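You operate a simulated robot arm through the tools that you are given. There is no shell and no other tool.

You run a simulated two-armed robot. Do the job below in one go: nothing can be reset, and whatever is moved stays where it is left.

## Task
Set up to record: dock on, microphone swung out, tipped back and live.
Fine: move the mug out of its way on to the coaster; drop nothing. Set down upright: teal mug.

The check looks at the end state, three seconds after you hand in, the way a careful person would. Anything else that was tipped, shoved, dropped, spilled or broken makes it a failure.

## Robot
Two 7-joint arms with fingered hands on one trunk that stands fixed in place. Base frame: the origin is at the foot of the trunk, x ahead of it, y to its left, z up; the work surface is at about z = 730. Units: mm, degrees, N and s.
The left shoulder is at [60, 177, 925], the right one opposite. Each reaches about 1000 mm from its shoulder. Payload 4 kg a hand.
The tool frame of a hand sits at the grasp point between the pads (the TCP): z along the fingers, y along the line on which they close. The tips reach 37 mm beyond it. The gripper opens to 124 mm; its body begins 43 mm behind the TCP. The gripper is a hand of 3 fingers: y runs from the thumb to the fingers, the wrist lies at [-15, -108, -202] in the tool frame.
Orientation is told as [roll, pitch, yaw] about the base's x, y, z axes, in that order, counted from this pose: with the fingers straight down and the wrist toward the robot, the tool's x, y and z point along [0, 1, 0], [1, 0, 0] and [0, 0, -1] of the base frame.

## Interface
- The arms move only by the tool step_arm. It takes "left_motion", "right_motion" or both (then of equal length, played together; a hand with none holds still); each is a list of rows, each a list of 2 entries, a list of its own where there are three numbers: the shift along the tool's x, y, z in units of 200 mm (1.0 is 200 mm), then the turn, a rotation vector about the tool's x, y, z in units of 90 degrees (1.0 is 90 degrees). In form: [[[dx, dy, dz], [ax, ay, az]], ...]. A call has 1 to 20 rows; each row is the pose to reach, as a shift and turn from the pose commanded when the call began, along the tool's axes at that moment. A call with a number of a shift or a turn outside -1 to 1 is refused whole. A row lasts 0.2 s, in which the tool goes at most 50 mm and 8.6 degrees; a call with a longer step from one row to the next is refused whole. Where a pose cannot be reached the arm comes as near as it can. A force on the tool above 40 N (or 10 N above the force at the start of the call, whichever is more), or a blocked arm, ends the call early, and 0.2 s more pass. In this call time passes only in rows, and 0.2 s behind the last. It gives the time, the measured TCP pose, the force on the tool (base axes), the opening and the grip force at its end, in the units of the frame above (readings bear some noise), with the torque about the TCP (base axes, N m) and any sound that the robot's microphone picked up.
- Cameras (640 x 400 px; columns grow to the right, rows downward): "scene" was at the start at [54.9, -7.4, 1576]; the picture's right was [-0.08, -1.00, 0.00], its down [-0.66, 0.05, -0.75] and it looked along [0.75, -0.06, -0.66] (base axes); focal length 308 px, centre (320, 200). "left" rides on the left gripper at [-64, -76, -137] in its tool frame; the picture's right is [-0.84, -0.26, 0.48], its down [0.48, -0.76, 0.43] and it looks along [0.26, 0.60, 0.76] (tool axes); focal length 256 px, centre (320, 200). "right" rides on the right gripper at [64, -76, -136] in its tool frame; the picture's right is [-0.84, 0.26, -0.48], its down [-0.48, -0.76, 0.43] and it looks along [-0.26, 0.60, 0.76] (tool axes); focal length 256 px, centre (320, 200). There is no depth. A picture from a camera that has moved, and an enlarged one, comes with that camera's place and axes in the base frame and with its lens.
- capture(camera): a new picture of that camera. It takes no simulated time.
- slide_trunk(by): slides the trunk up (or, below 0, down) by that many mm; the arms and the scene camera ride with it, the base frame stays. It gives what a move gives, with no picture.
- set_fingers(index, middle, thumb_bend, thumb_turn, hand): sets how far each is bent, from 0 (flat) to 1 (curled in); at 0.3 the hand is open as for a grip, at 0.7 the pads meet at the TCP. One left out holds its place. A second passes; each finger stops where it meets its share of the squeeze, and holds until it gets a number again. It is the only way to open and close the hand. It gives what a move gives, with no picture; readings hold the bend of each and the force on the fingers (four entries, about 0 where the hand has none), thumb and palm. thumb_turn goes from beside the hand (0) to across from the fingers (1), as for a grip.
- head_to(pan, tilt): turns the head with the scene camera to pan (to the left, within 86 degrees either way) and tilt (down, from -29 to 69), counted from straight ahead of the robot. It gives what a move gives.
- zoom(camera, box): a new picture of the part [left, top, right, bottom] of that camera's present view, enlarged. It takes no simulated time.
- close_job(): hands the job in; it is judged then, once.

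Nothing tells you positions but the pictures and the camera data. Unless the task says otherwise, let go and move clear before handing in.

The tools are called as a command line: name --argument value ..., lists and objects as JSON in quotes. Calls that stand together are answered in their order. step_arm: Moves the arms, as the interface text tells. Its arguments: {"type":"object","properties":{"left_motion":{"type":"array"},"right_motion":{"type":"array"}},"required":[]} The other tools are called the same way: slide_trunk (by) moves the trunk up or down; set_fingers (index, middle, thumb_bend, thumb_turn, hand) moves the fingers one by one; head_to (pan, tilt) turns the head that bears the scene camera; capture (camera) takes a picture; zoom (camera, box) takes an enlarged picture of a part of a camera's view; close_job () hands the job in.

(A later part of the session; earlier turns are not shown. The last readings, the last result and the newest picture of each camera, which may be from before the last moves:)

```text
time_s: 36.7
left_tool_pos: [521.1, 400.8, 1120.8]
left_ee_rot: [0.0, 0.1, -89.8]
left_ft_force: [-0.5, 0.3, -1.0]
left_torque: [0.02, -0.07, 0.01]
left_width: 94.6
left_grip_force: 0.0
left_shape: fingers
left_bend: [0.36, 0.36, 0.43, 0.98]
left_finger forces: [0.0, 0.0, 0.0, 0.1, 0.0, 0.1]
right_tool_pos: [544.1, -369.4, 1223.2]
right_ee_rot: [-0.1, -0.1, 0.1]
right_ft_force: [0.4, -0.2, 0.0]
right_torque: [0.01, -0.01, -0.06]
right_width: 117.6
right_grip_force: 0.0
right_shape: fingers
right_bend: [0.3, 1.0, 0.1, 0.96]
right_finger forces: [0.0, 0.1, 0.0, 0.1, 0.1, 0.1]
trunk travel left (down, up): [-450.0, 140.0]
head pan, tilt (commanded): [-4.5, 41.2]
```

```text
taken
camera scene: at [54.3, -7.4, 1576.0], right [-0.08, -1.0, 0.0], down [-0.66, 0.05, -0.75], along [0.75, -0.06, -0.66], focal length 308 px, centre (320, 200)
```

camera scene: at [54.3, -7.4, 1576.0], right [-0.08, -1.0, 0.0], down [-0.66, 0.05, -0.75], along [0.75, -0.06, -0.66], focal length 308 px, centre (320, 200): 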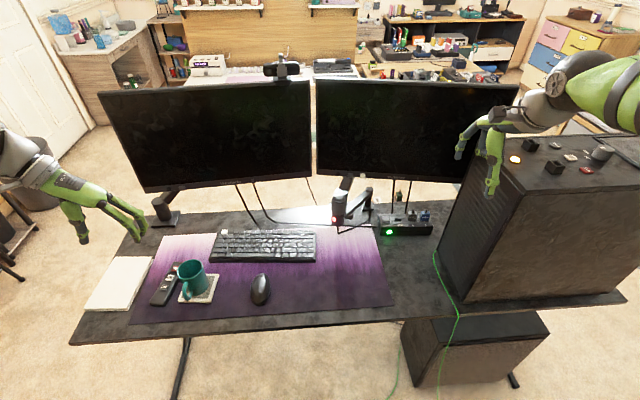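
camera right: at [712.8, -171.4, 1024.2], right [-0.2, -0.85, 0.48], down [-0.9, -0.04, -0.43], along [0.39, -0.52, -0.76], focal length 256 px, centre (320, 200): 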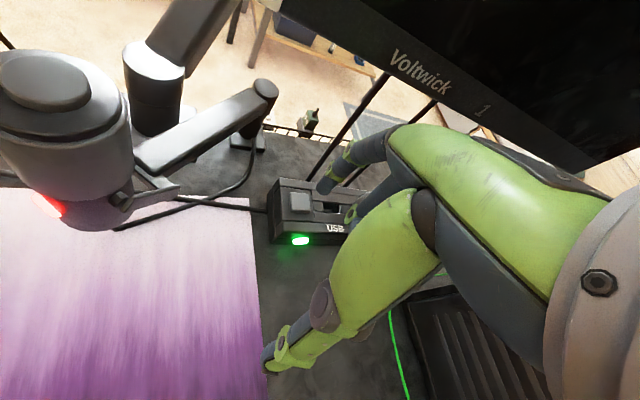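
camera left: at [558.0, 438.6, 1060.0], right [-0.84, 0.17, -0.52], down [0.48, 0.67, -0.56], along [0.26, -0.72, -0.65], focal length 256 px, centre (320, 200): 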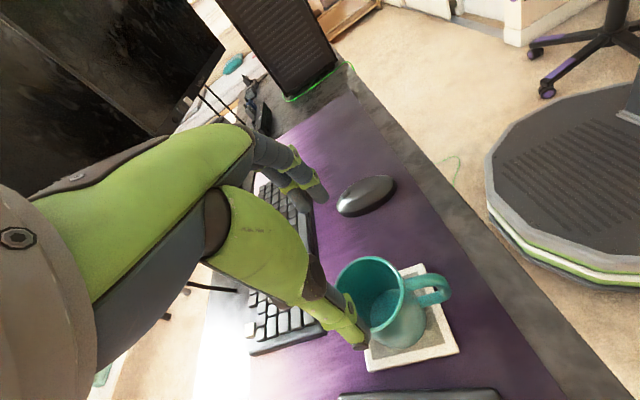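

Both lamps are visible now: dock green, mic red. I bring the left hand round toward the space left of the mic, staying above the keyboard and in front of the monitors.

set_fingers --hand "left" --index 0.3 --middle 0.3 --thumb_bend 0.1

step_arm --left_motion '[[[0.1, 0.12, 0.03], [0, 0, -0.08]], [[0.21, 0.25, 0.07], [0, 0, -0.165]], [[0.32, 0.38, 0.11], [0, 0, -0.25]], [[0.43, 0.5, 0.15], [0, 0, -0.335]], [[0.55, 0.63, 0.19], [0, 0, -0.42]], [[0.67, 0.76, 0.23], [0, 0, -0.505]], [[0.79, 0.89, 0.27], [0, 0, -0.59]], [[0.895, 1.0, 0.3], [0, 0, -0.667]]]'

capture --camera "scene"

capture --camera "left"

```text
time_s: 37.7
left_tool_pos: [521.7, 399.8, 1119.9]
left_ee_rot: [0.0, 0.0, -90.0]
left_ft_force: [0.5, 0.7, -0.4]
left_torque: [-0.01, 0.02, 0.04]
left_width: 117.2
left_grip_force: 0.1
left_shape: fingers
left_bend: [0.3, 0.3, 0.1, 0.98]
left_finger forces: [0.0, 0.0, 0.0, 0.0, 0.1, 0.0]
right_tool_pos: [545.2, -367.8, 1221.9]
right_ee_rot: [0.0, 0.0, 0.1]
right_ft_force: [0.8, 0.0, 0.2]
right_torque: [-0.01, 0.0, -0.01]
right_width: 117.7
right_grip_force: 0.1
right_shape: fingers
right_bend: [0.3, 1.0, 0.1, 0.96]
right_finger forces: [0.0, 0.0, 0.0, 0.1, 0.0, 0.0]
trunk travel left (down, up): [-450.0, 140.0]
head pan, tilt (commanded): [-4.5, 41.2]
```

```text
time_s: 39.5
left_tool_pos: [700.8, 199.1, 1059.9]
left_ee_rot: [0.0, 0.0, -29.8]
left_ft_force: [0.3, -0.1, 0.7]
left_torque: [0.05, -0.02, 0.03]
left_width: 117.6
left_grip_force: 0.0
left_shape: fingers
left_bend: [0.3, 0.3, 0.1, 0.98]
left_finger forces: [0.0, 0.0, 0.1, 0.0, 0.0, 0.0]
right_tool_pos: [544.1, -370.3, 1222.6]
right_ee_rot: [-0.1, 0.1, 0.0]
right_ft_force: [0.5, 0.1, -0.9]
right_torque: [0.02, -0.02, -0.01]
right_width: 117.6
right_grip_force: 0.1
right_shape: fingers
right_bend: [0.3, 1.0, 0.1, 0.96]
right_finger forces: [0.0, 0.0, 0.0, 0.0, 0.0, 0.0]
trunk travel left (down, up): [-450.0, 140.0]
head pan, tilt (commanded): [-4.5, 41.2]
```

```text
taken
camera scene: at [55.3, -8.1, 1576.0], right [-0.08, -1.0, 0.0], down [-0.66, 0.05, -0.75], along [0.75, -0.06, -0.66], focal length 308 px, centre (320, 200)
```

scene: 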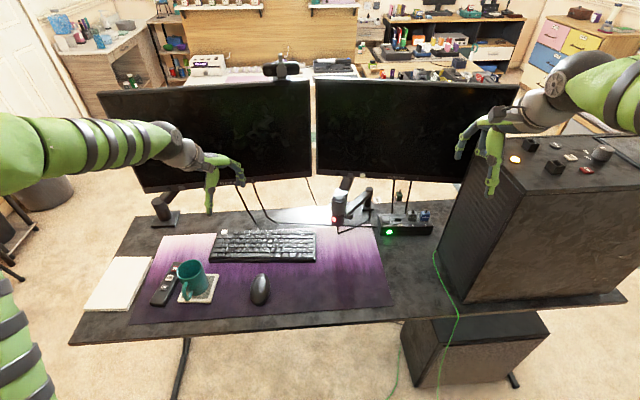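

```text
taken
camera left: at [604.2, 182.3, 1195.0], right [-0.64, -0.6, -0.48], down [-0.42, 0.8, -0.43], along [0.65, -0.08, -0.76], focal length 256 px, centre (320, 200)
```

left: 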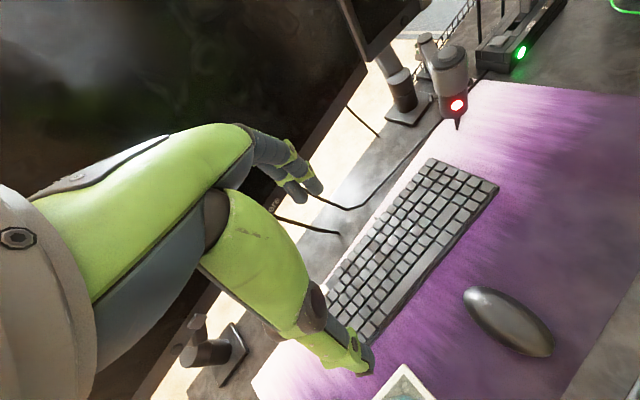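

The left hand is halfway. I continue right and down, staying left of and in front of the mic.

step_arm --left_motion '[[[-0.13, 0.09, 0.08], [0, 0, 0]], [[-0.27, 0.19, 0.17], [0, 0, 0]], [[-0.41, 0.29, 0.25], [0, 0, 0]], [[-0.55, 0.39, 0.34], [0, 0, 0]], [[-0.69, 0.49, 0.42], [0, 0, 0]], [[-0.81, 0.584, 0.5], [0, 0, 0]]]'

step_arm --left_motion '[[[0, 0, 0.15], [0, 0, 0]], [[0.02, 0.05, 0.3], [0, 0, 0]], [[0.03, 0.12, 0.43], [0, 0, 0]], [[0.045, 0.2, 0.5], [0, 0, 0]], [[0.045, 0.28, 0.5], [0, 0, 0]]]'

capture --camera "scene"

zoom --camera "scene" --box '[270, 150, 430, 270]'

capture --camera "left"

capture --camera "right"

```text
time_s: 40.9
left_tool_pos: [720.5, 1.9, 961.4]
left_ee_rot: [0.0, 0.0, -29.9]
left_ft_force: [0.0, -0.8, 0.6]
left_torque: [-0.02, -0.01, -0.02]
left_width: 117.4
left_grip_force: 0.0
left_shape: fingers
left_bend: [0.3, 0.3, 0.1, 0.98]
left_finger forces: [0.0, 0.1, 0.0, 0.0, 0.0, 0.0]
right_tool_pos: [543.7, -369.5, 1223.0]
right_ee_rot: [0.0, 0.0, -0.1]
right_ft_force: [0.6, 0.7, 0.7]
right_torque: [0.04, -0.01, 0.04]
right_width: 117.7
right_grip_force: 0.2
right_shape: fingers
right_bend: [0.3, 1.0, 0.1, 0.96]
right_finger forces: [0.1, 0.0, 0.0, 0.0, 0.0, 0.0]
trunk travel left (down, up): [-450.0, 140.0]
head pan, tilt (commanded): [-4.5, 41.2]
```

```text
time_s: 42.1
left_tool_pos: [774.2, -19.1, 859.5]
left_ee_rot: [0.0, 0.0, -29.9]
left_ft_force: [0.4, 0.2, -0.7]
left_torque: [-0.01, 0.01, -0.01]
left_width: 117.4
left_grip_force: 0.0
left_shape: fingers
left_bend: [0.3, 0.3, 0.1, 0.98]
left_finger forces: [0.0, 0.1, 0.0, 0.1, 0.0, 0.1]
right_tool_pos: [544.7, -368.7, 1222.1]
right_ee_rot: [0.0, 0.0, 0.0]
right_ft_force: [0.0, 0.3, 0.4]
right_torque: [-0.01, -0.03, 0.02]
right_width: 117.8
right_grip_force: 0.0
right_shape: fingers
right_bend: [0.3, 1.0, 0.1, 0.96]
right_finger forces: [0.0, 0.0, 0.0, 0.0, 0.0, 0.1]
trunk travel left (down, up): [-450.0, 140.0]
head pan, tilt (commanded): [-4.5, 41.2]
```

```text
taken
camera scene: at [55.2, -7.6, 1576.0], right [-0.08, -1.0, 0.0], down [-0.66, 0.05, -0.75], along [0.75, -0.06, -0.66], focal length 308 px, centre (320, 200)
```

scene: 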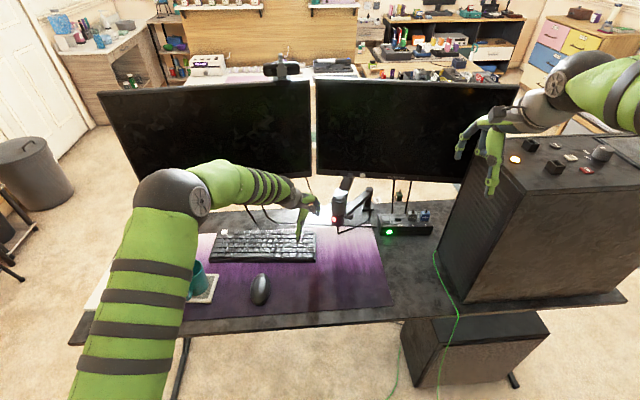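

```text
3.33 times, centred on (350, 210) of scene
camera zoom: at [55.2, -7.6, 1576.0], right [-0.08, -1.0, 0.0], down [-0.66, 0.05, -0.75], along [0.75, -0.06, -0.66], focal length 1028 px, centre (220, 167)
```

zoom: 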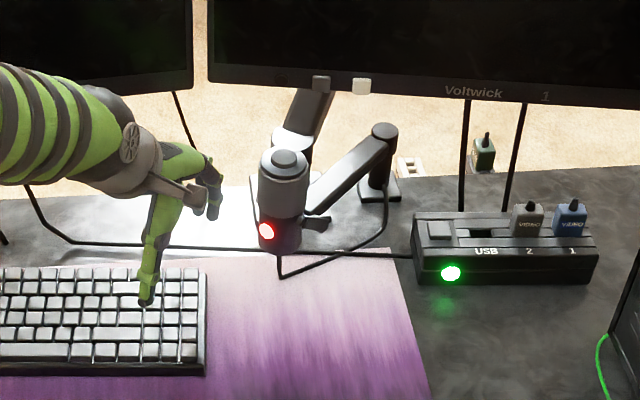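

```text
taken
camera left: at [676.4, -35.3, 994.8], right [-0.64, -0.6, -0.48], down [-0.42, 0.8, -0.43], along [0.64, -0.08, -0.76], focal length 256 px, centre (320, 200)
```

left: 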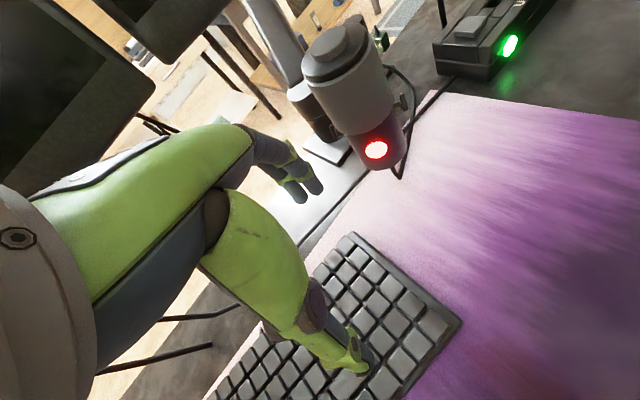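

```text
taken
camera right: at [468.8, -304.7, 1358.0], right [0.26, -0.84, 0.48], down [-0.76, -0.48, -0.43], along [0.6, -0.26, -0.76], focal length 256 px, centre (320, 200)
```

right: 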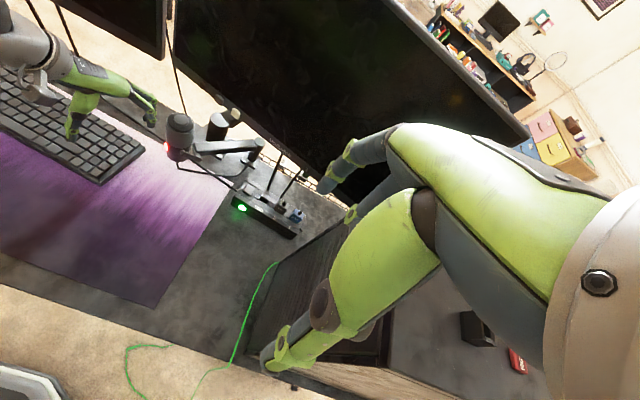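

The left fingertips hang about 35 mm left of the mic, well below the monitor edge. I edge closer so the index finger comes to the mic's left-rear side.

step_arm --left_motion '[[[-0.03, 0.06, 0], [0, 0, 0]], [[-0.06, 0.1, 0], [0, 0, 0]], [[-0.083, 0.117, 0.01], [0, 0, 0]]]'

zoom --camera "scene" --box '[310, 170, 390, 230]'

capture --camera "left"

zoom --camera "right" --box '[90, 60, 250, 200]'

```text
time_s: 42.9
left_tool_pos: [785.0, -43.2, 858.2]
left_ee_rot: [0.0, 0.1, -29.9]
left_ft_force: [0.2, 0.4, -0.1]
left_torque: [0.01, -0.01, 0.01]
left_width: 117.3
left_grip_force: 0.1
left_shape: fingers
left_bend: [0.3, 0.3, 0.1, 0.98]
left_finger forces: [0.0, 0.0, 0.0, 0.0, 0.0, 0.0]
right_tool_pos: [543.4, -368.5, 1222.1]
right_ee_rot: [0.0, 0.0, 0.0]
right_ft_force: [0.3, -0.2, 0.3]
right_torque: [0.03, 0.0, 0.02]
right_width: 117.6
right_grip_force: 0.1
right_shape: fingers
right_bend: [0.3, 1.0, 0.1, 0.96]
right_finger forces: [0.0, 0.1, 0.0, 0.0, 0.1, 0.0]
trunk travel left (down, up): [-450.0, 140.0]
head pan, tilt (commanded): [-4.5, 41.2]
```

```text
6.67 times, centred on (350, 200) of scene
camera zoom: at [55.1, -7.5, 1576.0], right [-0.08, -1.0, 0.0], down [-0.66, 0.05, -0.75], along [0.75, -0.06, -0.66], focal length 2056 px, centre (120, 200)
```

zoom: 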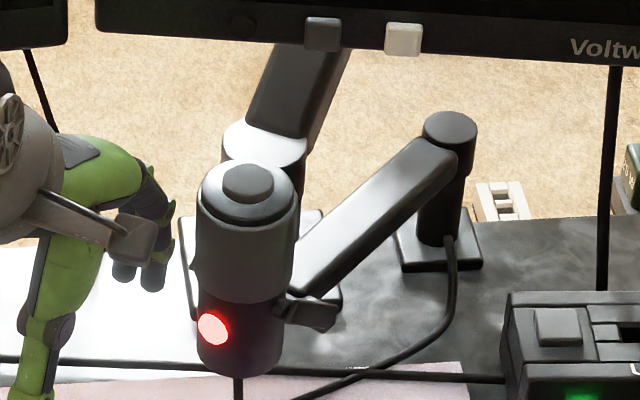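

```text
taken
camera left: at [688.3, -61.3, 993.2], right [-0.64, -0.6, -0.48], down [-0.42, 0.8, -0.43], along [0.64, -0.08, -0.76], focal length 256 px, centre (320, 200)
```

left: 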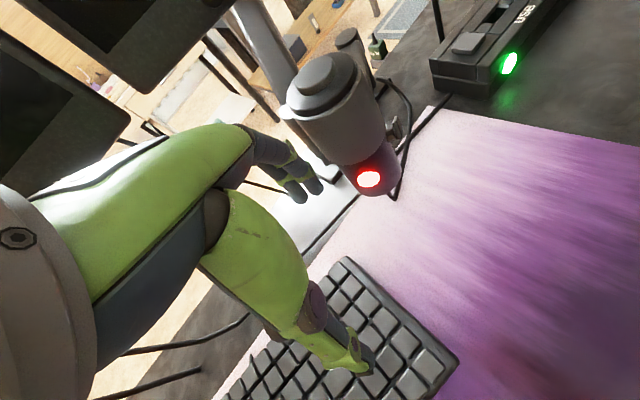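

```text
2.86 times, centred on (170, 130) of right
camera zoom: at [468.7, -304.7, 1358.1], right [0.26, -0.84, 0.48], down [-0.76, -0.48, -0.43], along [0.6, -0.26, -0.76], focal length 731 px, centre (749, 400)
```

zoom: 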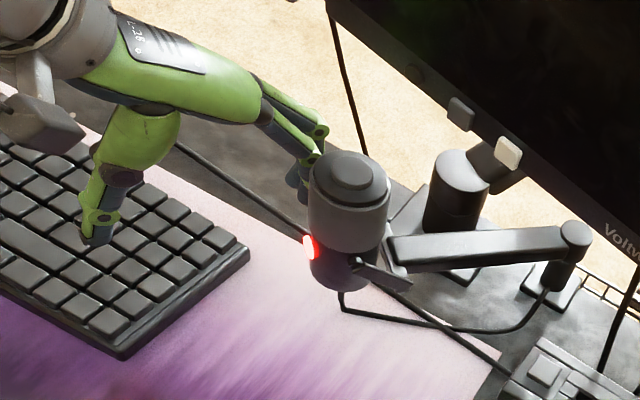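

The index is now right beside the mic's left-rear side. I push gently along the arc the boom allows and watch the force.

step_arm --left_motion '[[[-0.03, 0.02, 0], [0, 0, 0]], [[-0.0594, 0.04, 0], [0, 0, 0]], [[-0.085, 0.034, 0], [0, 0, 0]], [[-0.109, 0.0285, 0], [0, 0, 0]], [[-0.158, 0.019, 0], [0, 0, 0]]]'

zoom --camera "scene" --box '[310, 170, 390, 230]'

capture --camera "left"

zoom --camera "right" --box '[90, 60, 250, 200]'

```text
time_s: 44.1
left_tool_pos: [772.0, -74.1, 857.5]
left_ee_rot: [0.0, -0.1, -29.8]
left_ft_force: [-2.1, 3.7, 2.0]
left_torque: [-0.05, -0.13, 0.19]
left_width: 114.4
left_grip_force: 2.9
left_shape: fingers
left_bend: [0.32, 0.3, 0.1, 0.98]
left_finger forces: [4.5, 0.0, 0.0, 0.1, 0.0, 0.0]
right_tool_pos: [543.9, -369.7, 1222.7]
right_ee_rot: [0.0, 0.0, 0.0]
right_ft_force: [-0.6, 0.2, 0.0]
right_torque: [0.02, 0.01, 0.0]
right_width: 117.8
right_grip_force: 0.1
right_shape: fingers
right_bend: [0.3, 1.0, 0.1, 0.96]
right_finger forces: [0.0, 0.1, 0.1, 0.0, 0.0, 0.0]
trunk travel left (down, up): [-450.0, 140.0]
head pan, tilt (commanded): [-4.5, 41.2]
```

```text
6.67 times, centred on (350, 200) of scene
camera zoom: at [54.5, -7.1, 1576.1], right [-0.08, -1.0, 0.0], down [-0.66, 0.05, -0.75], along [0.75, -0.06, -0.66], focal length 2056 px, centre (120, 200)
```

zoom: 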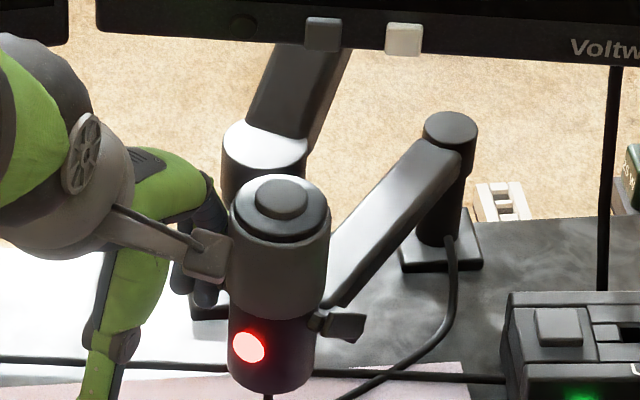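

```text
taken
camera left: at [675.4, -90.8, 994.1], right [-0.64, -0.6, -0.48], down [-0.42, 0.8, -0.43], along [0.65, -0.08, -0.76], focal length 256 px, centre (320, 200)
```

left: 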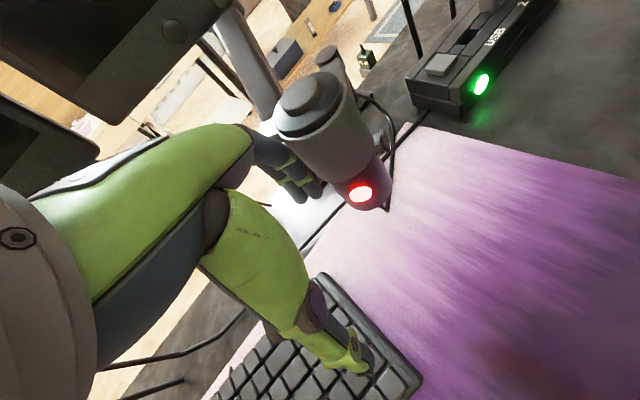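

```text
2.86 times, centred on (170, 130) of right
camera zoom: at [468.2, -304.3, 1358.3], right [0.26, -0.84, 0.48], down [-0.76, -0.48, -0.43], along [0.6, -0.26, -0.76], focal length 731 px, centre (749, 400)
```

zoom: 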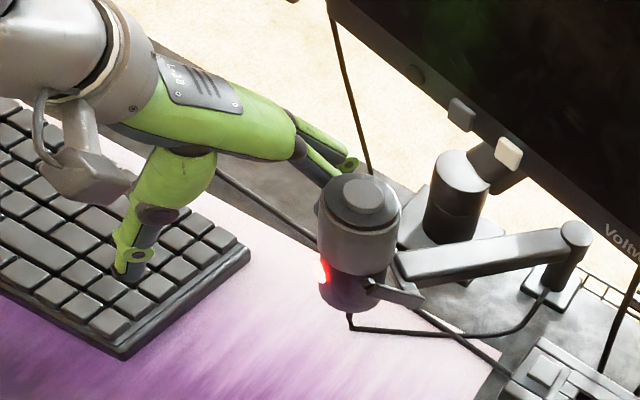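

The mic swings with only about 4 N. I continue along the arc.

step_arm --left_motion '[[[-0.04, -0.0033, 0], [0, 0, 0]], [[-0.079, -0.0065, 0], [0, 0, 0]], [[-0.12, -0.012, 0], [0, 0, 0]], [[-0.16, -0.0175, 0], [0, 0, 0]], [[-0.221, -0.0135, 0], [0, 0, 0]], [[-0.277, -0.01, 0], [0, 0, 0]]]'

zoom --camera "scene" --box '[300, 160, 420, 250]'

capture --camera "left"

zoom --camera "right" --box '[90, 60, 270, 220]'

```text
time_s: 45.5
left_tool_pos: [743.6, -122.7, 857.0]
left_ee_rot: [0.0, 0.0, -29.9]
left_ft_force: [-0.1, 2.2, 1.3]
left_torque: [-0.01, -0.08, 0.13]
left_width: 115.9
left_grip_force: 0.9
left_shape: fingers
left_bend: [0.31, 0.3, 0.1, 0.98]
left_finger forces: [2.6, 0.0, 0.1, 0.0, 0.0, 0.0]
right_tool_pos: [542.9, -368.8, 1223.1]
right_ee_rot: [0.0, 0.0, 0.1]
right_ft_force: [0.0, -0.7, 0.1]
right_torque: [-0.02, 0.0, 0.01]
right_width: 117.7
right_grip_force: 0.0
right_shape: fingers
right_bend: [0.3, 1.0, 0.1, 0.96]
right_finger forces: [0.0, 0.0, 0.1, 0.1, 0.0, 0.1]
trunk travel left (down, up): [-450.0, 140.0]
head pan, tilt (commanded): [-4.5, 41.2]
```

```text
4.44 times, centred on (360, 205) of scene
camera zoom: at [54.9, -7.5, 1576.0], right [-0.08, -1.0, 0.0], down [-0.66, 0.05, -0.75], along [0.75, -0.06, -0.66], focal length 1371 px, centre (142, 178)
```

zoom: 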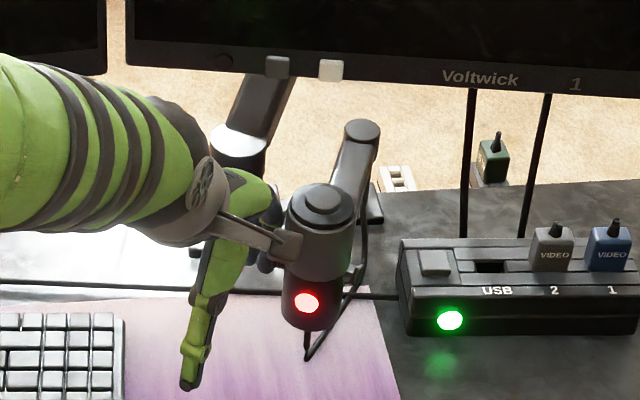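

```text
taken
camera left: at [645.8, -138.3, 992.4], right [-0.64, -0.6, -0.48], down [-0.42, 0.8, -0.43], along [0.64, -0.08, -0.76], focal length 256 px, centre (320, 200)
```

left: 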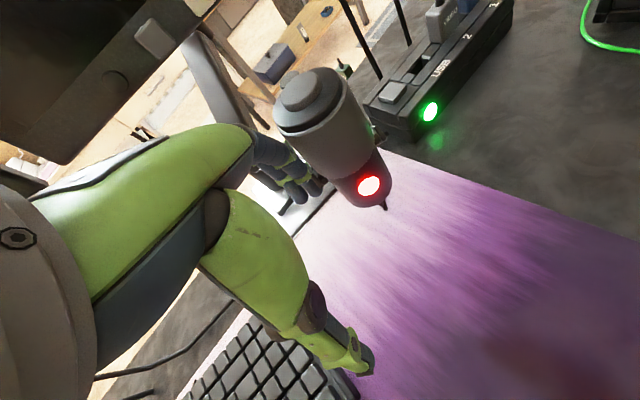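

```text
2.50 times, centred on (180, 140) of right
camera zoom: at [468.5, -304.7, 1358.1], right [0.26, -0.84, 0.48], down [-0.76, -0.48, -0.43], along [0.6, -0.26, -0.76], focal length 640 px, centre (670, 350)
```

zoom: 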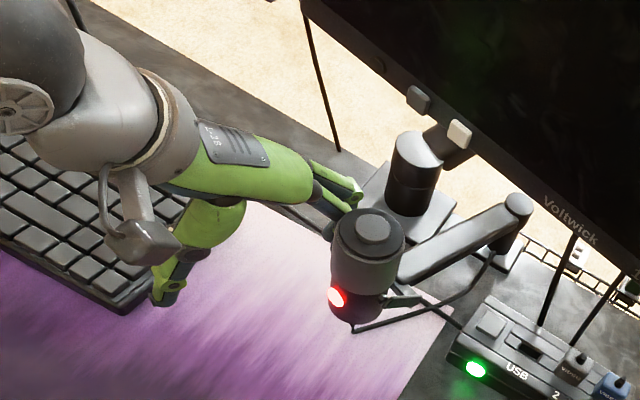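

Still smooth at about 2–3 N, with the boom about halfway round. I continue and watch for its stop and the gap to the dock.

step_arm --left_motion '[[[-0.065, -0.0015, 0], [0, 0, 0]], [[-0.1306, -0.003, 0], [0, 0, 0]], [[-0.187, 0.009, 0], [0, 0, 0]], [[-0.243, 0.0216, 0], [0, 0, 0]]]'

zoom --camera "scene" --box '[300, 160, 420, 250]'

capture --camera "left"

zoom --camera "right" --box '[110, 80, 290, 240]'

```text
time_s: 46.5
left_tool_pos: [723.6, -165.6, 858.6]
left_ee_rot: [0.0, 0.0, -29.9]
left_ft_force: [-0.1, 2.2, 0.6]
left_torque: [0.03, -0.08, 0.11]
left_width: 115.9
left_grip_force: 0.7
left_shape: fingers
left_bend: [0.31, 0.3, 0.1, 0.98]
left_finger forces: [2.3, 0.1, 0.0, 0.1, 0.1, 0.0]
right_tool_pos: [545.2, -368.3, 1222.4]
right_ee_rot: [0.0, 0.0, 0.0]
right_ft_force: [-0.6, -0.4, 0.6]
right_torque: [-0.02, 0.02, 0.02]
right_width: 117.8
right_grip_force: 0.0
right_shape: fingers
right_bend: [0.3, 1.0, 0.1, 0.96]
right_finger forces: [0.0, 0.1, 0.0, 0.1, 0.0, 0.0]
trunk travel left (down, up): [-450.0, 140.0]
head pan, tilt (commanded): [-4.5, 41.2]
```

```text
4.44 times, centred on (360, 205) of scene
camera zoom: at [54.9, -7.5, 1576.1], right [-0.08, -1.0, 0.0], down [-0.66, 0.05, -0.75], along [0.75, -0.06, -0.66], focal length 1371 px, centre (142, 178)
```

zoom: 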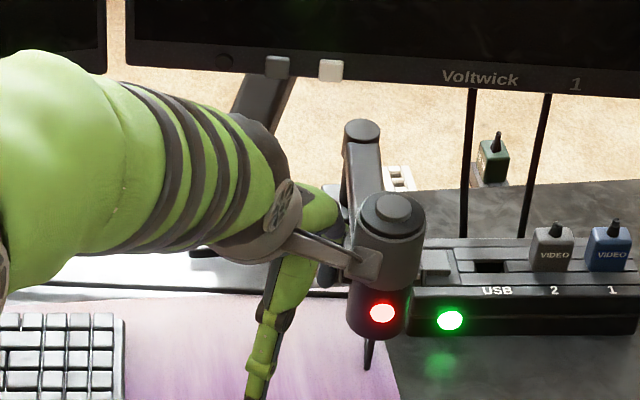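

```text
taken
camera left: at [626.0, -181.7, 993.5], right [-0.64, -0.6, -0.48], down [-0.42, 0.8, -0.43], along [0.64, -0.08, -0.76], focal length 256 px, centre (320, 200)
```

left: 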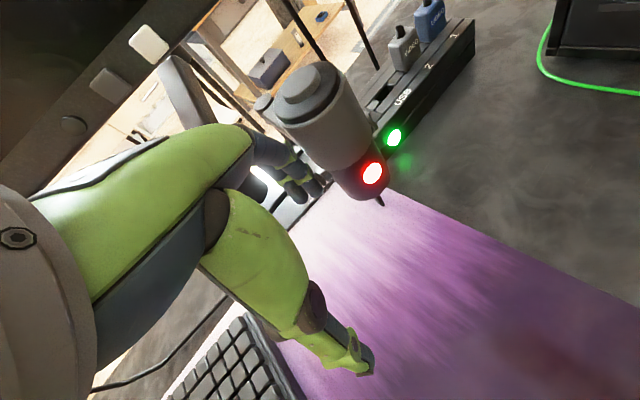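

```text
2.50 times, centred on (200, 160) of right
camera zoom: at [468.5, -304.7, 1358.2], right [0.26, -0.84, 0.48], down [-0.76, -0.48, -0.43], along [0.6, -0.26, -0.76], focal length 640 px, centre (620, 300)
```

zoom: 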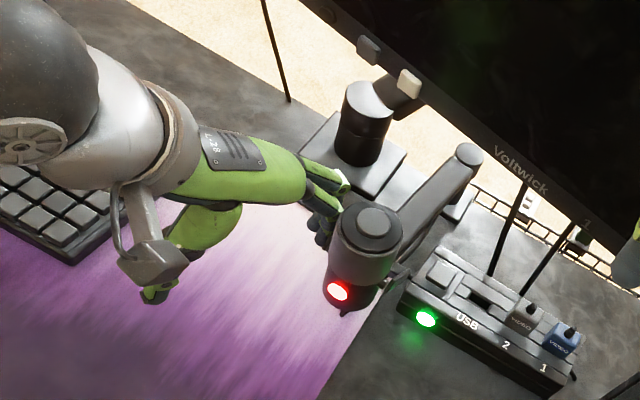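

The boom now points nearly at the robot (about 172°). I keep pushing in small steps to see whether a stop comes.

step_arm --left_motion '[[[-0.02, 0.011, 0], [0, 0, 0]], [[-0.042, 0.023, 0], [0, 0, 0]], [[-0.064, 0.035, 0], [0, 0, 0]]]'

zoom --camera "scene" --box '[300, 160, 420, 250]'

zoom --camera "right" --box '[110, 80, 290, 240]'

```text
time_s: 47.3
left_tool_pos: [723.6, -178.9, 859.0]
left_ee_rot: [0.0, 0.0, -29.8]
left_ft_force: [-0.9, 9.7, 2.6]
left_torque: [0.1, -0.16, 0.52]
left_width: 112.3
left_grip_force: 4.7
left_shape: fingers
left_bend: [0.33, 0.3, 0.1, 0.98]
left_finger forces: [9.4, 0.0, 0.1, 0.0, 0.0, 0.1]
right_tool_pos: [544.3, -367.9, 1222.5]
right_ee_rot: [-0.1, -0.1, 0.1]
right_ft_force: [0.0, -1.0, 0.1]
right_torque: [0.0, 0.02, -0.03]
right_width: 117.8
right_grip_force: 0.1
right_shape: fingers
right_bend: [0.3, 1.0, 0.1, 0.96]
right_finger forces: [0.0, 0.0, 0.1, 0.1, 0.0, 0.1]
trunk travel left (down, up): [-450.0, 140.0]
head pan, tilt (commanded): [-4.5, 41.2]
```

```text
4.44 times, centred on (360, 205) of scene
camera zoom: at [54.8, -6.5, 1576.1], right [-0.08, -1.0, 0.0], down [-0.66, 0.05, -0.75], along [0.75, -0.06, -0.66], focal length 1371 px, centre (142, 178)
```

zoom: 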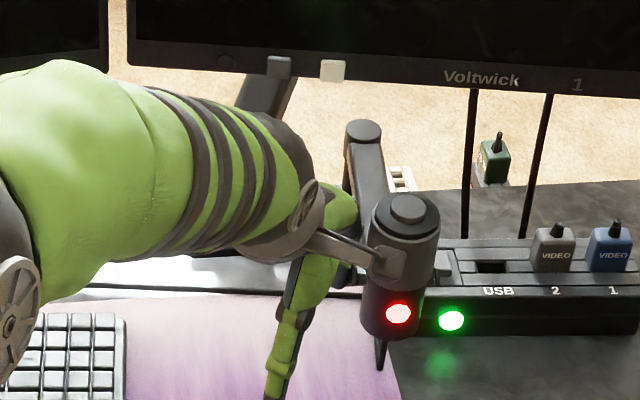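

```text
2.50 times, centred on (200, 160) of right
camera zoom: at [468.5, -303.5, 1358.4], right [0.26, -0.84, 0.48], down [-0.76, -0.48, -0.43], along [0.6, -0.26, -0.76], focal length 640 px, centre (620, 300)
```

zoom: 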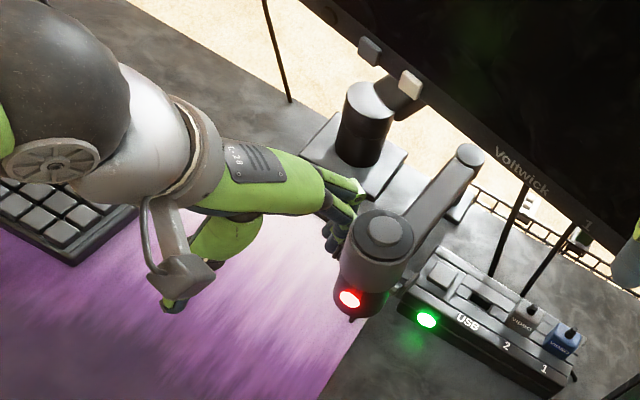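

The force rose to about 10 N, so the boom seems to have reached its stop at roughly 175°. I check that this isn't the mic touching the dock.

zoom --camera "left" --box '[240, 40, 440, 220]'

zoom --camera "scene" --box '[345, 185, 405, 245]'

zoom --camera "right" --box '[190, 140, 250, 200]'

```text
2.22 times, centred on (340, 130) of left
camera zoom: at [626.2, -194.7, 993.2], right [-0.64, -0.6, -0.48], down [-0.42, 0.8, -0.43], along [0.65, -0.08, -0.76], focal length 569 px, centre (276, 356)
```

zoom: 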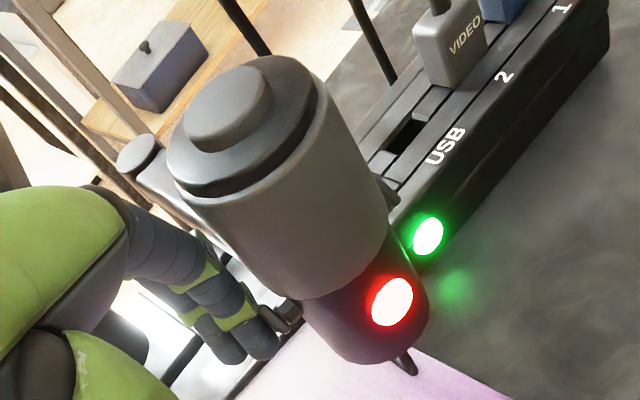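

```text
6.67 times, centred on (375, 215) of scene
camera zoom: at [54.8, -6.5, 1576.1], right [-0.08, -1.0, 0.0], down [-0.66, 0.05, -0.75], along [0.75, -0.06, -0.66], focal length 2056 px, centre (-47, 100)
```

zoom: 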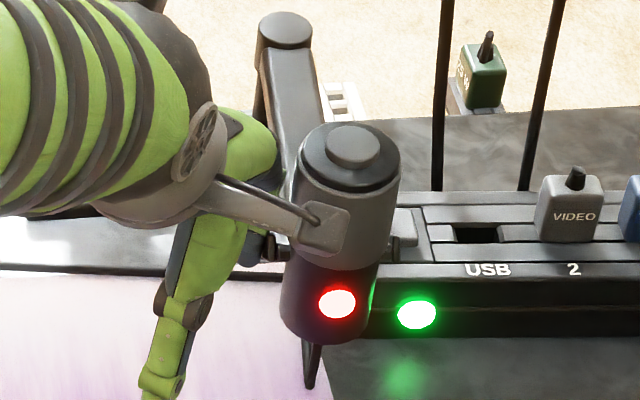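

```text
6.67 times, centred on (220, 170) of right
camera zoom: at [468.5, -303.5, 1358.4], right [0.26, -0.84, 0.48], down [-0.76, -0.48, -0.43], along [0.6, -0.26, -0.76], focal length 1707 px, centre (987, 400)
```

zoom: 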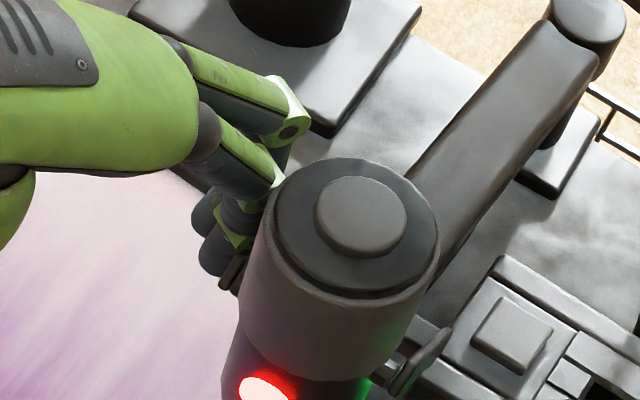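

The mic is about 20 mm clear of the dock, so this looks like the boom's own stop. I push a few more millimetres to confirm.

step_arm --left_motion '[[[-0.0087, 0.005, 0], [0, 0, 0]], [[-0.0173, 0.01, 0], [0, 0, 0]], [[-0.026, 0.015, 0], [0, 0, 0]]]'

zoom --camera "scene" --box '[345, 185, 405, 245]'

zoom --camera "right" --box '[190, 140, 250, 200]'

```text
time_s: 48.1
left_tool_pos: [723.2, -183.3, 858.3]
left_ee_rot: [-0.1, 0.1, -29.8]
left_ft_force: [2.5, 21.1, 4.2]
left_torque: [0.34, -0.31, 1.29]
left_width: 109.1
left_grip_force: 12.0
left_shape: fingers
left_bend: [0.34, 0.3, 0.1, 0.98]
left_finger forces: [23.4, 0.0, 0.1, 0.1, 0.0, 0.0]
right_tool_pos: [543.9, -367.5, 1223.4]
right_ee_rot: [-0.1, 0.1, 0.0]
right_ft_force: [0.6, 0.4, 0.1]
right_torque: [0.02, 0.0, -0.01]
right_width: 117.6
right_grip_force: 0.0
right_shape: fingers
right_bend: [0.3, 1.0, 0.1, 0.96]
right_finger forces: [0.0, 0.0, 0.0, 0.0, 0.1, 0.1]
trunk travel left (down, up): [-450.0, 140.0]
head pan, tilt (commanded): [-4.5, 41.2]
```

```text
6.67 times, centred on (375, 215) of scene
camera zoom: at [54.9, -5.4, 1576.0], right [-0.08, -1.0, 0.0], down [-0.66, 0.05, -0.75], along [0.75, -0.06, -0.66], focal length 2056 px, centre (-47, 100)
```

zoom: 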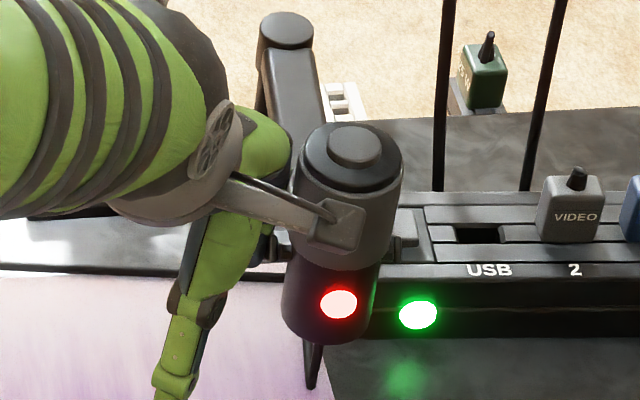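

```text
6.67 times, centred on (220, 170) of right
camera zoom: at [468.3, -303.3, 1358.5], right [0.26, -0.84, 0.48], down [-0.76, -0.48, -0.43], along [0.6, -0.26, -0.76], focal length 1707 px, centre (987, 400)
```

zoom: 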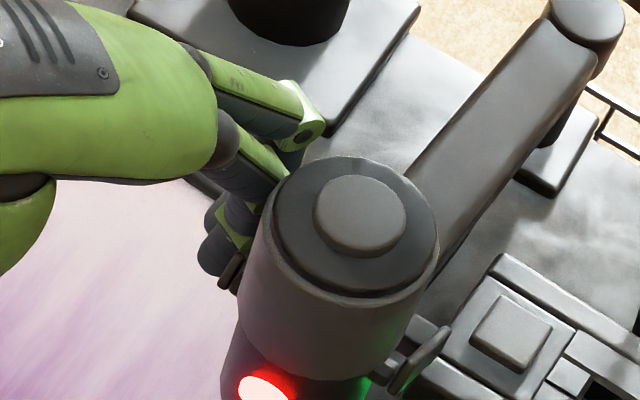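

The mic stays put under 21 N and the dock hasn't moved, so the boom is fully swung out against its stop. I back the finger off, raise the hand and curl the middle finger, so I can tap the mic's top button.

step_arm --left_motion '[[[0.05, -0.03, 0], [0, 0, 0]], [[0.1, -0.06, -0.02], [0, 0, 0]], [[0.12, -0.09, -0.15], [0, 0, 0]], [[0.12, -0.12, -0.35], [0, 0, 0]], [[0.12, -0.15, -0.56], [0, 0, 0]]]'

set_fingers --hand "left" --index 0.3 --middle 1.0

zoom --camera "scene" --box '[300, 160, 420, 250]'

capture --camera "left"

zoom --camera "right" --box '[110, 80, 290, 240]'

```text
time_s: 49.3
left_tool_pos: [706.7, -149.9, 970.4]
left_ee_rot: [0.0, 0.0, -30.0]
left_ft_force: [-0.2, 0.7, -0.1]
left_torque: [0.01, 0.01, 0.03]
left_width: 117.6
left_grip_force: 0.1
left_shape: fingers
left_bend: [0.3, 0.3, 0.1, 0.98]
left_finger forces: [0.1, 0.0, 0.0, 0.0, 0.0, 0.0]
right_tool_pos: [543.8, -368.6, 1222.9]
right_ee_rot: [-0.1, 0.0, 0.0]
right_ft_force: [0.0, -0.2, 0.1]
right_torque: [-0.03, -0.01, 0.02]
right_width: 117.9
right_grip_force: 0.0
right_shape: fingers
right_bend: [0.3, 1.0, 0.1, 0.96]
right_finger forces: [0.0, 0.1, 0.1, 0.0, 0.0, 0.1]
trunk travel left (down, up): [-450.0, 140.0]
head pan, tilt (commanded): [-4.5, 41.2]
```

```text
time_s: 50.3
left_tool_pos: [708.0, -149.6, 970.5]
left_ee_rot: [0.0, 0.0, -29.9]
left_ft_force: [-0.3, -1.0, 0.3]
left_torque: [0.02, 0.02, -0.02]
left_width: 117.5
left_grip_force: 0.0
left_shape: fingers
left_bend: [0.3, 1.0, 0.1, 0.98]
left_finger forces: [0.0, 0.1, 0.1, 0.0, 0.0, 0.0]
right_tool_pos: [544.5, -369.2, 1223.7]
right_ee_rot: [0.0, -0.1, 0.0]
right_ft_force: [0.9, -0.2, -0.4]
right_torque: [-0.03, 0.01, -0.03]
right_width: 117.9
right_grip_force: 0.0
right_shape: fingers
right_bend: [0.3, 1.0, 0.1, 0.96]
right_finger forces: [0.0, 0.1, 0.0, 0.0, 0.1, 0.0]
trunk travel left (down, up): [-450.0, 140.0]
head pan, tilt (commanded): [-4.5, 41.2]
```

```text
4.44 times, centred on (360, 205) of scene
camera zoom: at [55.0, -7.5, 1576.0], right [-0.08, -1.0, 0.0], down [-0.66, 0.05, -0.75], along [0.75, -0.06, -0.66], focal length 1371 px, centre (142, 178)
```

zoom: 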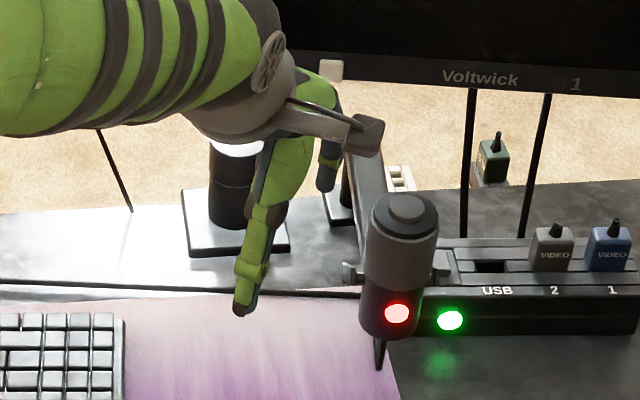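

```text
taken
camera left: at [610.4, -166.7, 1105.3], right [-0.64, -0.6, -0.48], down [-0.42, 0.8, -0.43], along [0.64, -0.08, -0.76], focal length 256 px, centre (320, 200)
```

left: 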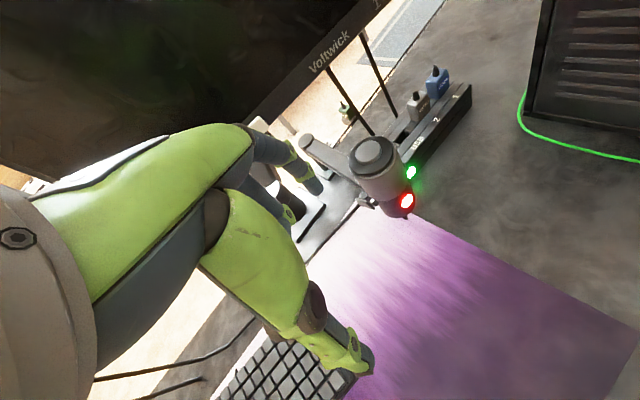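

```text
2.50 times, centred on (200, 160) of right
camera zoom: at [468.6, -304.6, 1358.1], right [0.26, -0.84, 0.48], down [-0.76, -0.48, -0.43], along [0.6, -0.26, -0.76], focal length 640 px, centre (620, 300)
```

zoom: 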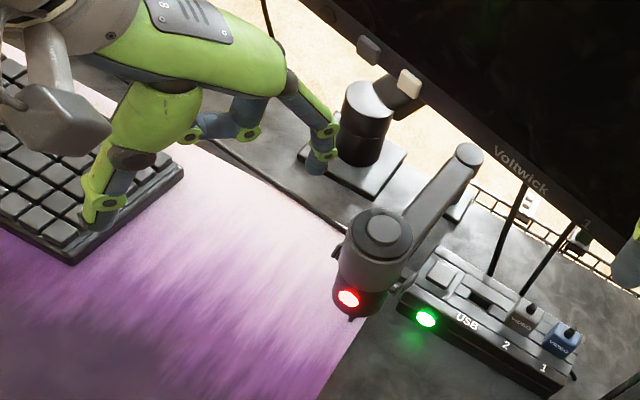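

The mic holds its swung-out position. I bring the left index tip above the disc on the mic's top at about (764, -256, 908).

step_arm --left_motion '[[[-0.07, 0.045, -0.01], [0, 0, 0]], [[-0.16, 0.105, -0.02], [0, 0, 0]], [[-0.23, 0.155, -0.025], [0, 0, 0]], [[-0.266, 0.178, -0.025], [0, 0, 0]]]'

capture --camera "left"

zoom --camera "scene" --box '[330, 160, 410, 240]'

zoom --camera "right" --box '[150, 100, 270, 220]'

```text
time_s: 51.3
left_tool_pos: [713.1, -214.4, 976.3]
left_ee_rot: [0.0, 0.0, -29.9]
left_ft_force: [-0.6, -0.2, -0.6]
left_torque: [-0.01, -0.02, 0.03]
left_width: 117.2
left_grip_force: 0.1
left_shape: fingers
left_bend: [0.3, 1.0, 0.1, 0.98]
left_finger forces: [0.0, 0.1, 0.0, 0.0, 0.1, 0.0]
right_tool_pos: [543.8, -370.1, 1222.6]
right_ee_rot: [0.1, 0.0, 0.0]
right_ft_force: [1.0, 0.0, 0.1]
right_torque: [0.0, -0.03, -0.03]
right_width: 117.6
right_grip_force: 0.0
right_shape: fingers
right_bend: [0.3, 1.0, 0.1, 0.96]
right_finger forces: [0.1, 0.1, 0.0, 0.0, 0.1, 0.1]
trunk travel left (down, up): [-450.0, 140.0]
head pan, tilt (commanded): [-4.5, 41.2]
```

```text
taken
camera left: at [615.9, -230.7, 1111.3], right [-0.64, -0.6, -0.48], down [-0.42, 0.8, -0.43], along [0.64, -0.08, -0.76], focal length 256 px, centre (320, 200)
```

left: 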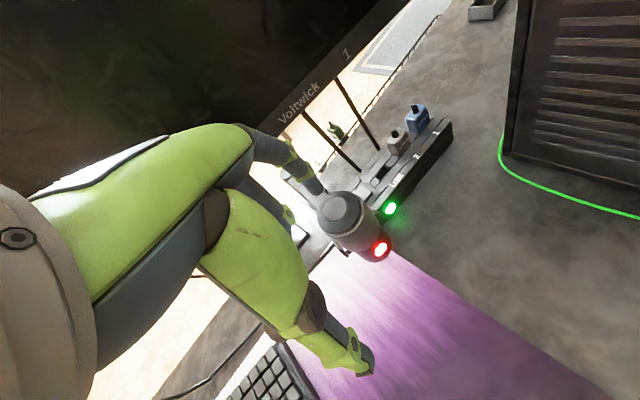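

```text
5.00 times, centred on (370, 200) of scene
camera zoom: at [55.0, -7.7, 1576.0], right [-0.08, -1.0, 0.0], down [-0.66, 0.05, -0.75], along [0.75, -0.06, -0.66], focal length 1542 px, centre (70, 200)
```

zoom: 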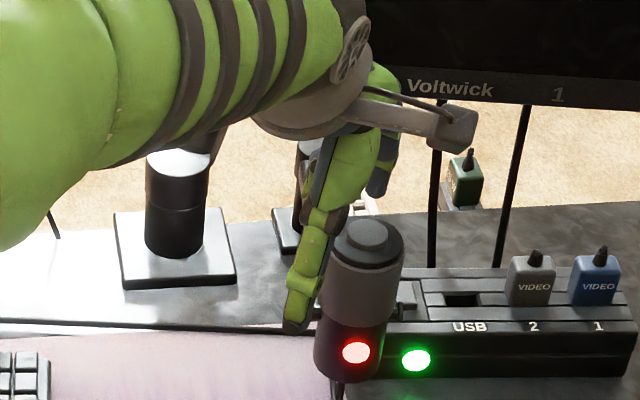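

```text
3.33 times, centred on (210, 160) of right
camera zoom: at [468.6, -304.8, 1358.1], right [0.26, -0.84, 0.48], down [-0.76, -0.48, -0.43], along [0.6, -0.26, -0.76], focal length 853 px, centre (687, 333)
```

zoom: 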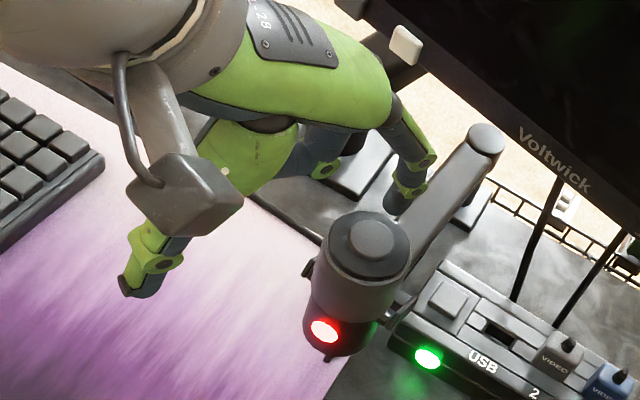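

The tip is nearly above the disc. I lower most of the way and check the alignment in the hand camera.

step_arm --left_motion '[[[-0.01, -0.008, 0.06], [0, 0, 0]], [[-0.015, -0.012, 0.12], [0, 0, 0]]]'

zoom --camera "left" --box '[240, 120, 420, 260]'

zoom --camera "scene" --box '[340, 170, 400, 230]'

zoom --camera "right" --box '[180, 110, 250, 180]'

```text
time_s: 51.9
left_tool_pos: [708.9, -214.7, 952.5]
left_ee_rot: [0.1, 0.0, -30.0]
left_ft_force: [0.2, -0.1, 1.0]
left_torque: [-0.03, -0.01, 0.0]
left_width: 117.5
left_grip_force: 0.3
left_shape: fingers
left_bend: [0.3, 1.0, 0.1, 0.98]
left_finger forces: [0.6, 0.0, 0.0, 0.1, 0.0, 0.0]
right_tool_pos: [544.0, -368.6, 1222.8]
right_ee_rot: [0.0, 0.0, 0.0]
right_ft_force: [-0.5, 0.1, 0.2]
right_torque: [0.0, 0.04, -0.01]
right_width: 117.6
right_grip_force: 0.1
right_shape: fingers
right_bend: [0.3, 1.0, 0.1, 0.96]
right_finger forces: [0.0, 0.0, 0.1, 0.0, 0.1, 0.0]
trunk travel left (down, up): [-450.0, 140.0]
head pan, tilt (commanded): [-4.5, 41.2]
```

```text
2.86 times, centred on (330, 190) of left
camera zoom: at [612.1, -231.9, 1087.5], right [-0.64, -0.6, -0.48], down [-0.42, 0.8, -0.43], along [0.64, -0.08, -0.76], focal length 731 px, centre (291, 229)
```

zoom: 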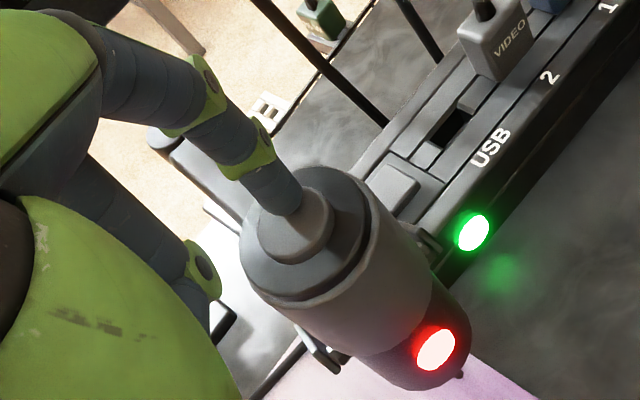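

```text
6.67 times, centred on (370, 200) of scene
camera zoom: at [55.0, -7.5, 1576.1], right [-0.08, -1.0, 0.0], down [-0.66, 0.05, -0.75], along [0.75, -0.06, -0.66], focal length 2056 px, centre (-13, 200)
```

zoom: 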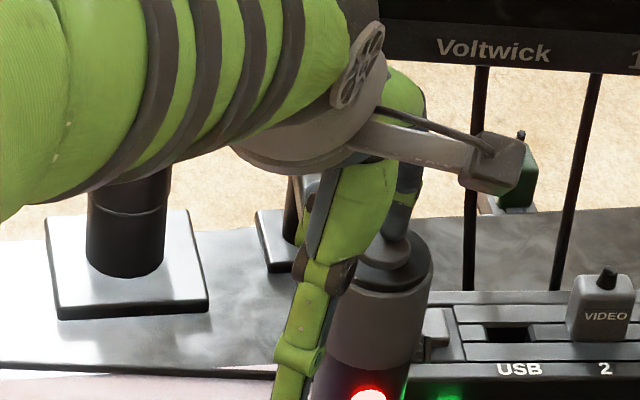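

```text
5.71 times, centred on (215, 145) of right
camera zoom: at [468.6, -304.7, 1358.1], right [0.26, -0.84, 0.48], down [-0.76, -0.48, -0.43], along [0.6, -0.26, -0.76], focal length 1463 px, centre (920, 514)
```

zoom: 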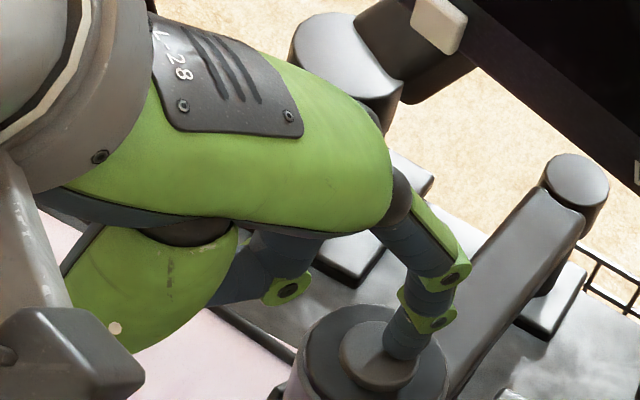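

The tip already rests lightly on the disc, about 5 mm behind its centre. I lift slightly, centre it, and press gently.

step_arm --left_motion '[[[-0.002, -0.013, -0.015], [0, 0, 0]], [[-0.004, -0.0267, -0.015], [0, 0, 0]], [[-0.004, -0.0267, 0.0], [0, 0, 0]], [[-0.004, -0.0267, 0.012], [0, 0, 0]]]'

zoom --camera "left" --box '[240, 120, 420, 260]'

```text
time_s: 52.9
left_tool_pos: [705.1, -213.5, 949.4]
left_ee_rot: [0.0, -0.2, -29.9]
left_ft_force: [-0.7, -0.2, 3.2]
left_torque: [-0.11, -0.15, 0.0]
left_width: 117.7
left_grip_force: 1.1
left_shape: fingers
left_bend: [0.3, 1.0, 0.1, 0.98]
left_finger forces: [2.6, 0.0, 0.0, 0.0, 0.1, 0.0]
right_tool_pos: [544.4, -369.4, 1221.7]
right_ee_rot: [0.0, 0.1, 0.0]
right_ft_force: [0.6, 0.9, 0.4]
right_torque: [-0.03, 0.01, 0.0]
right_width: 117.6
right_grip_force: 0.1
right_shape: fingers
right_bend: [0.3, 1.0, 0.1, 0.96]
right_finger forces: [0.0, 0.1, 0.1, 0.0, 0.1, 0.0]
trunk travel left (down, up): [-450.0, 140.0]
head pan, tilt (commanded): [-4.5, 41.2]
heard: click
```

```text
2.86 times, centred on (330, 190) of left
camera zoom: at [607.4, -230.1, 1084.8], right [-0.64, -0.6, -0.48], down [-0.42, 0.8, -0.44], along [0.65, -0.08, -0.76], focal length 731 px, centre (291, 229)
```

zoom: 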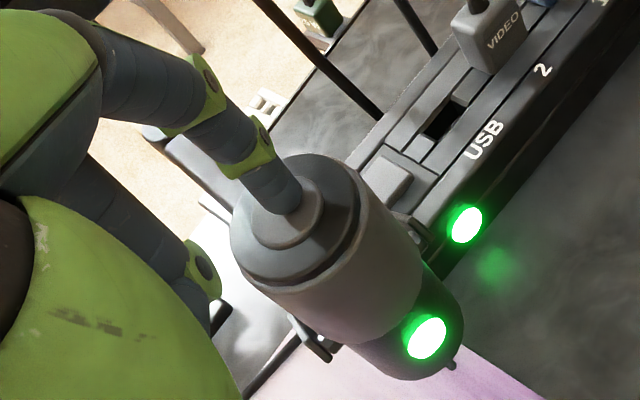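

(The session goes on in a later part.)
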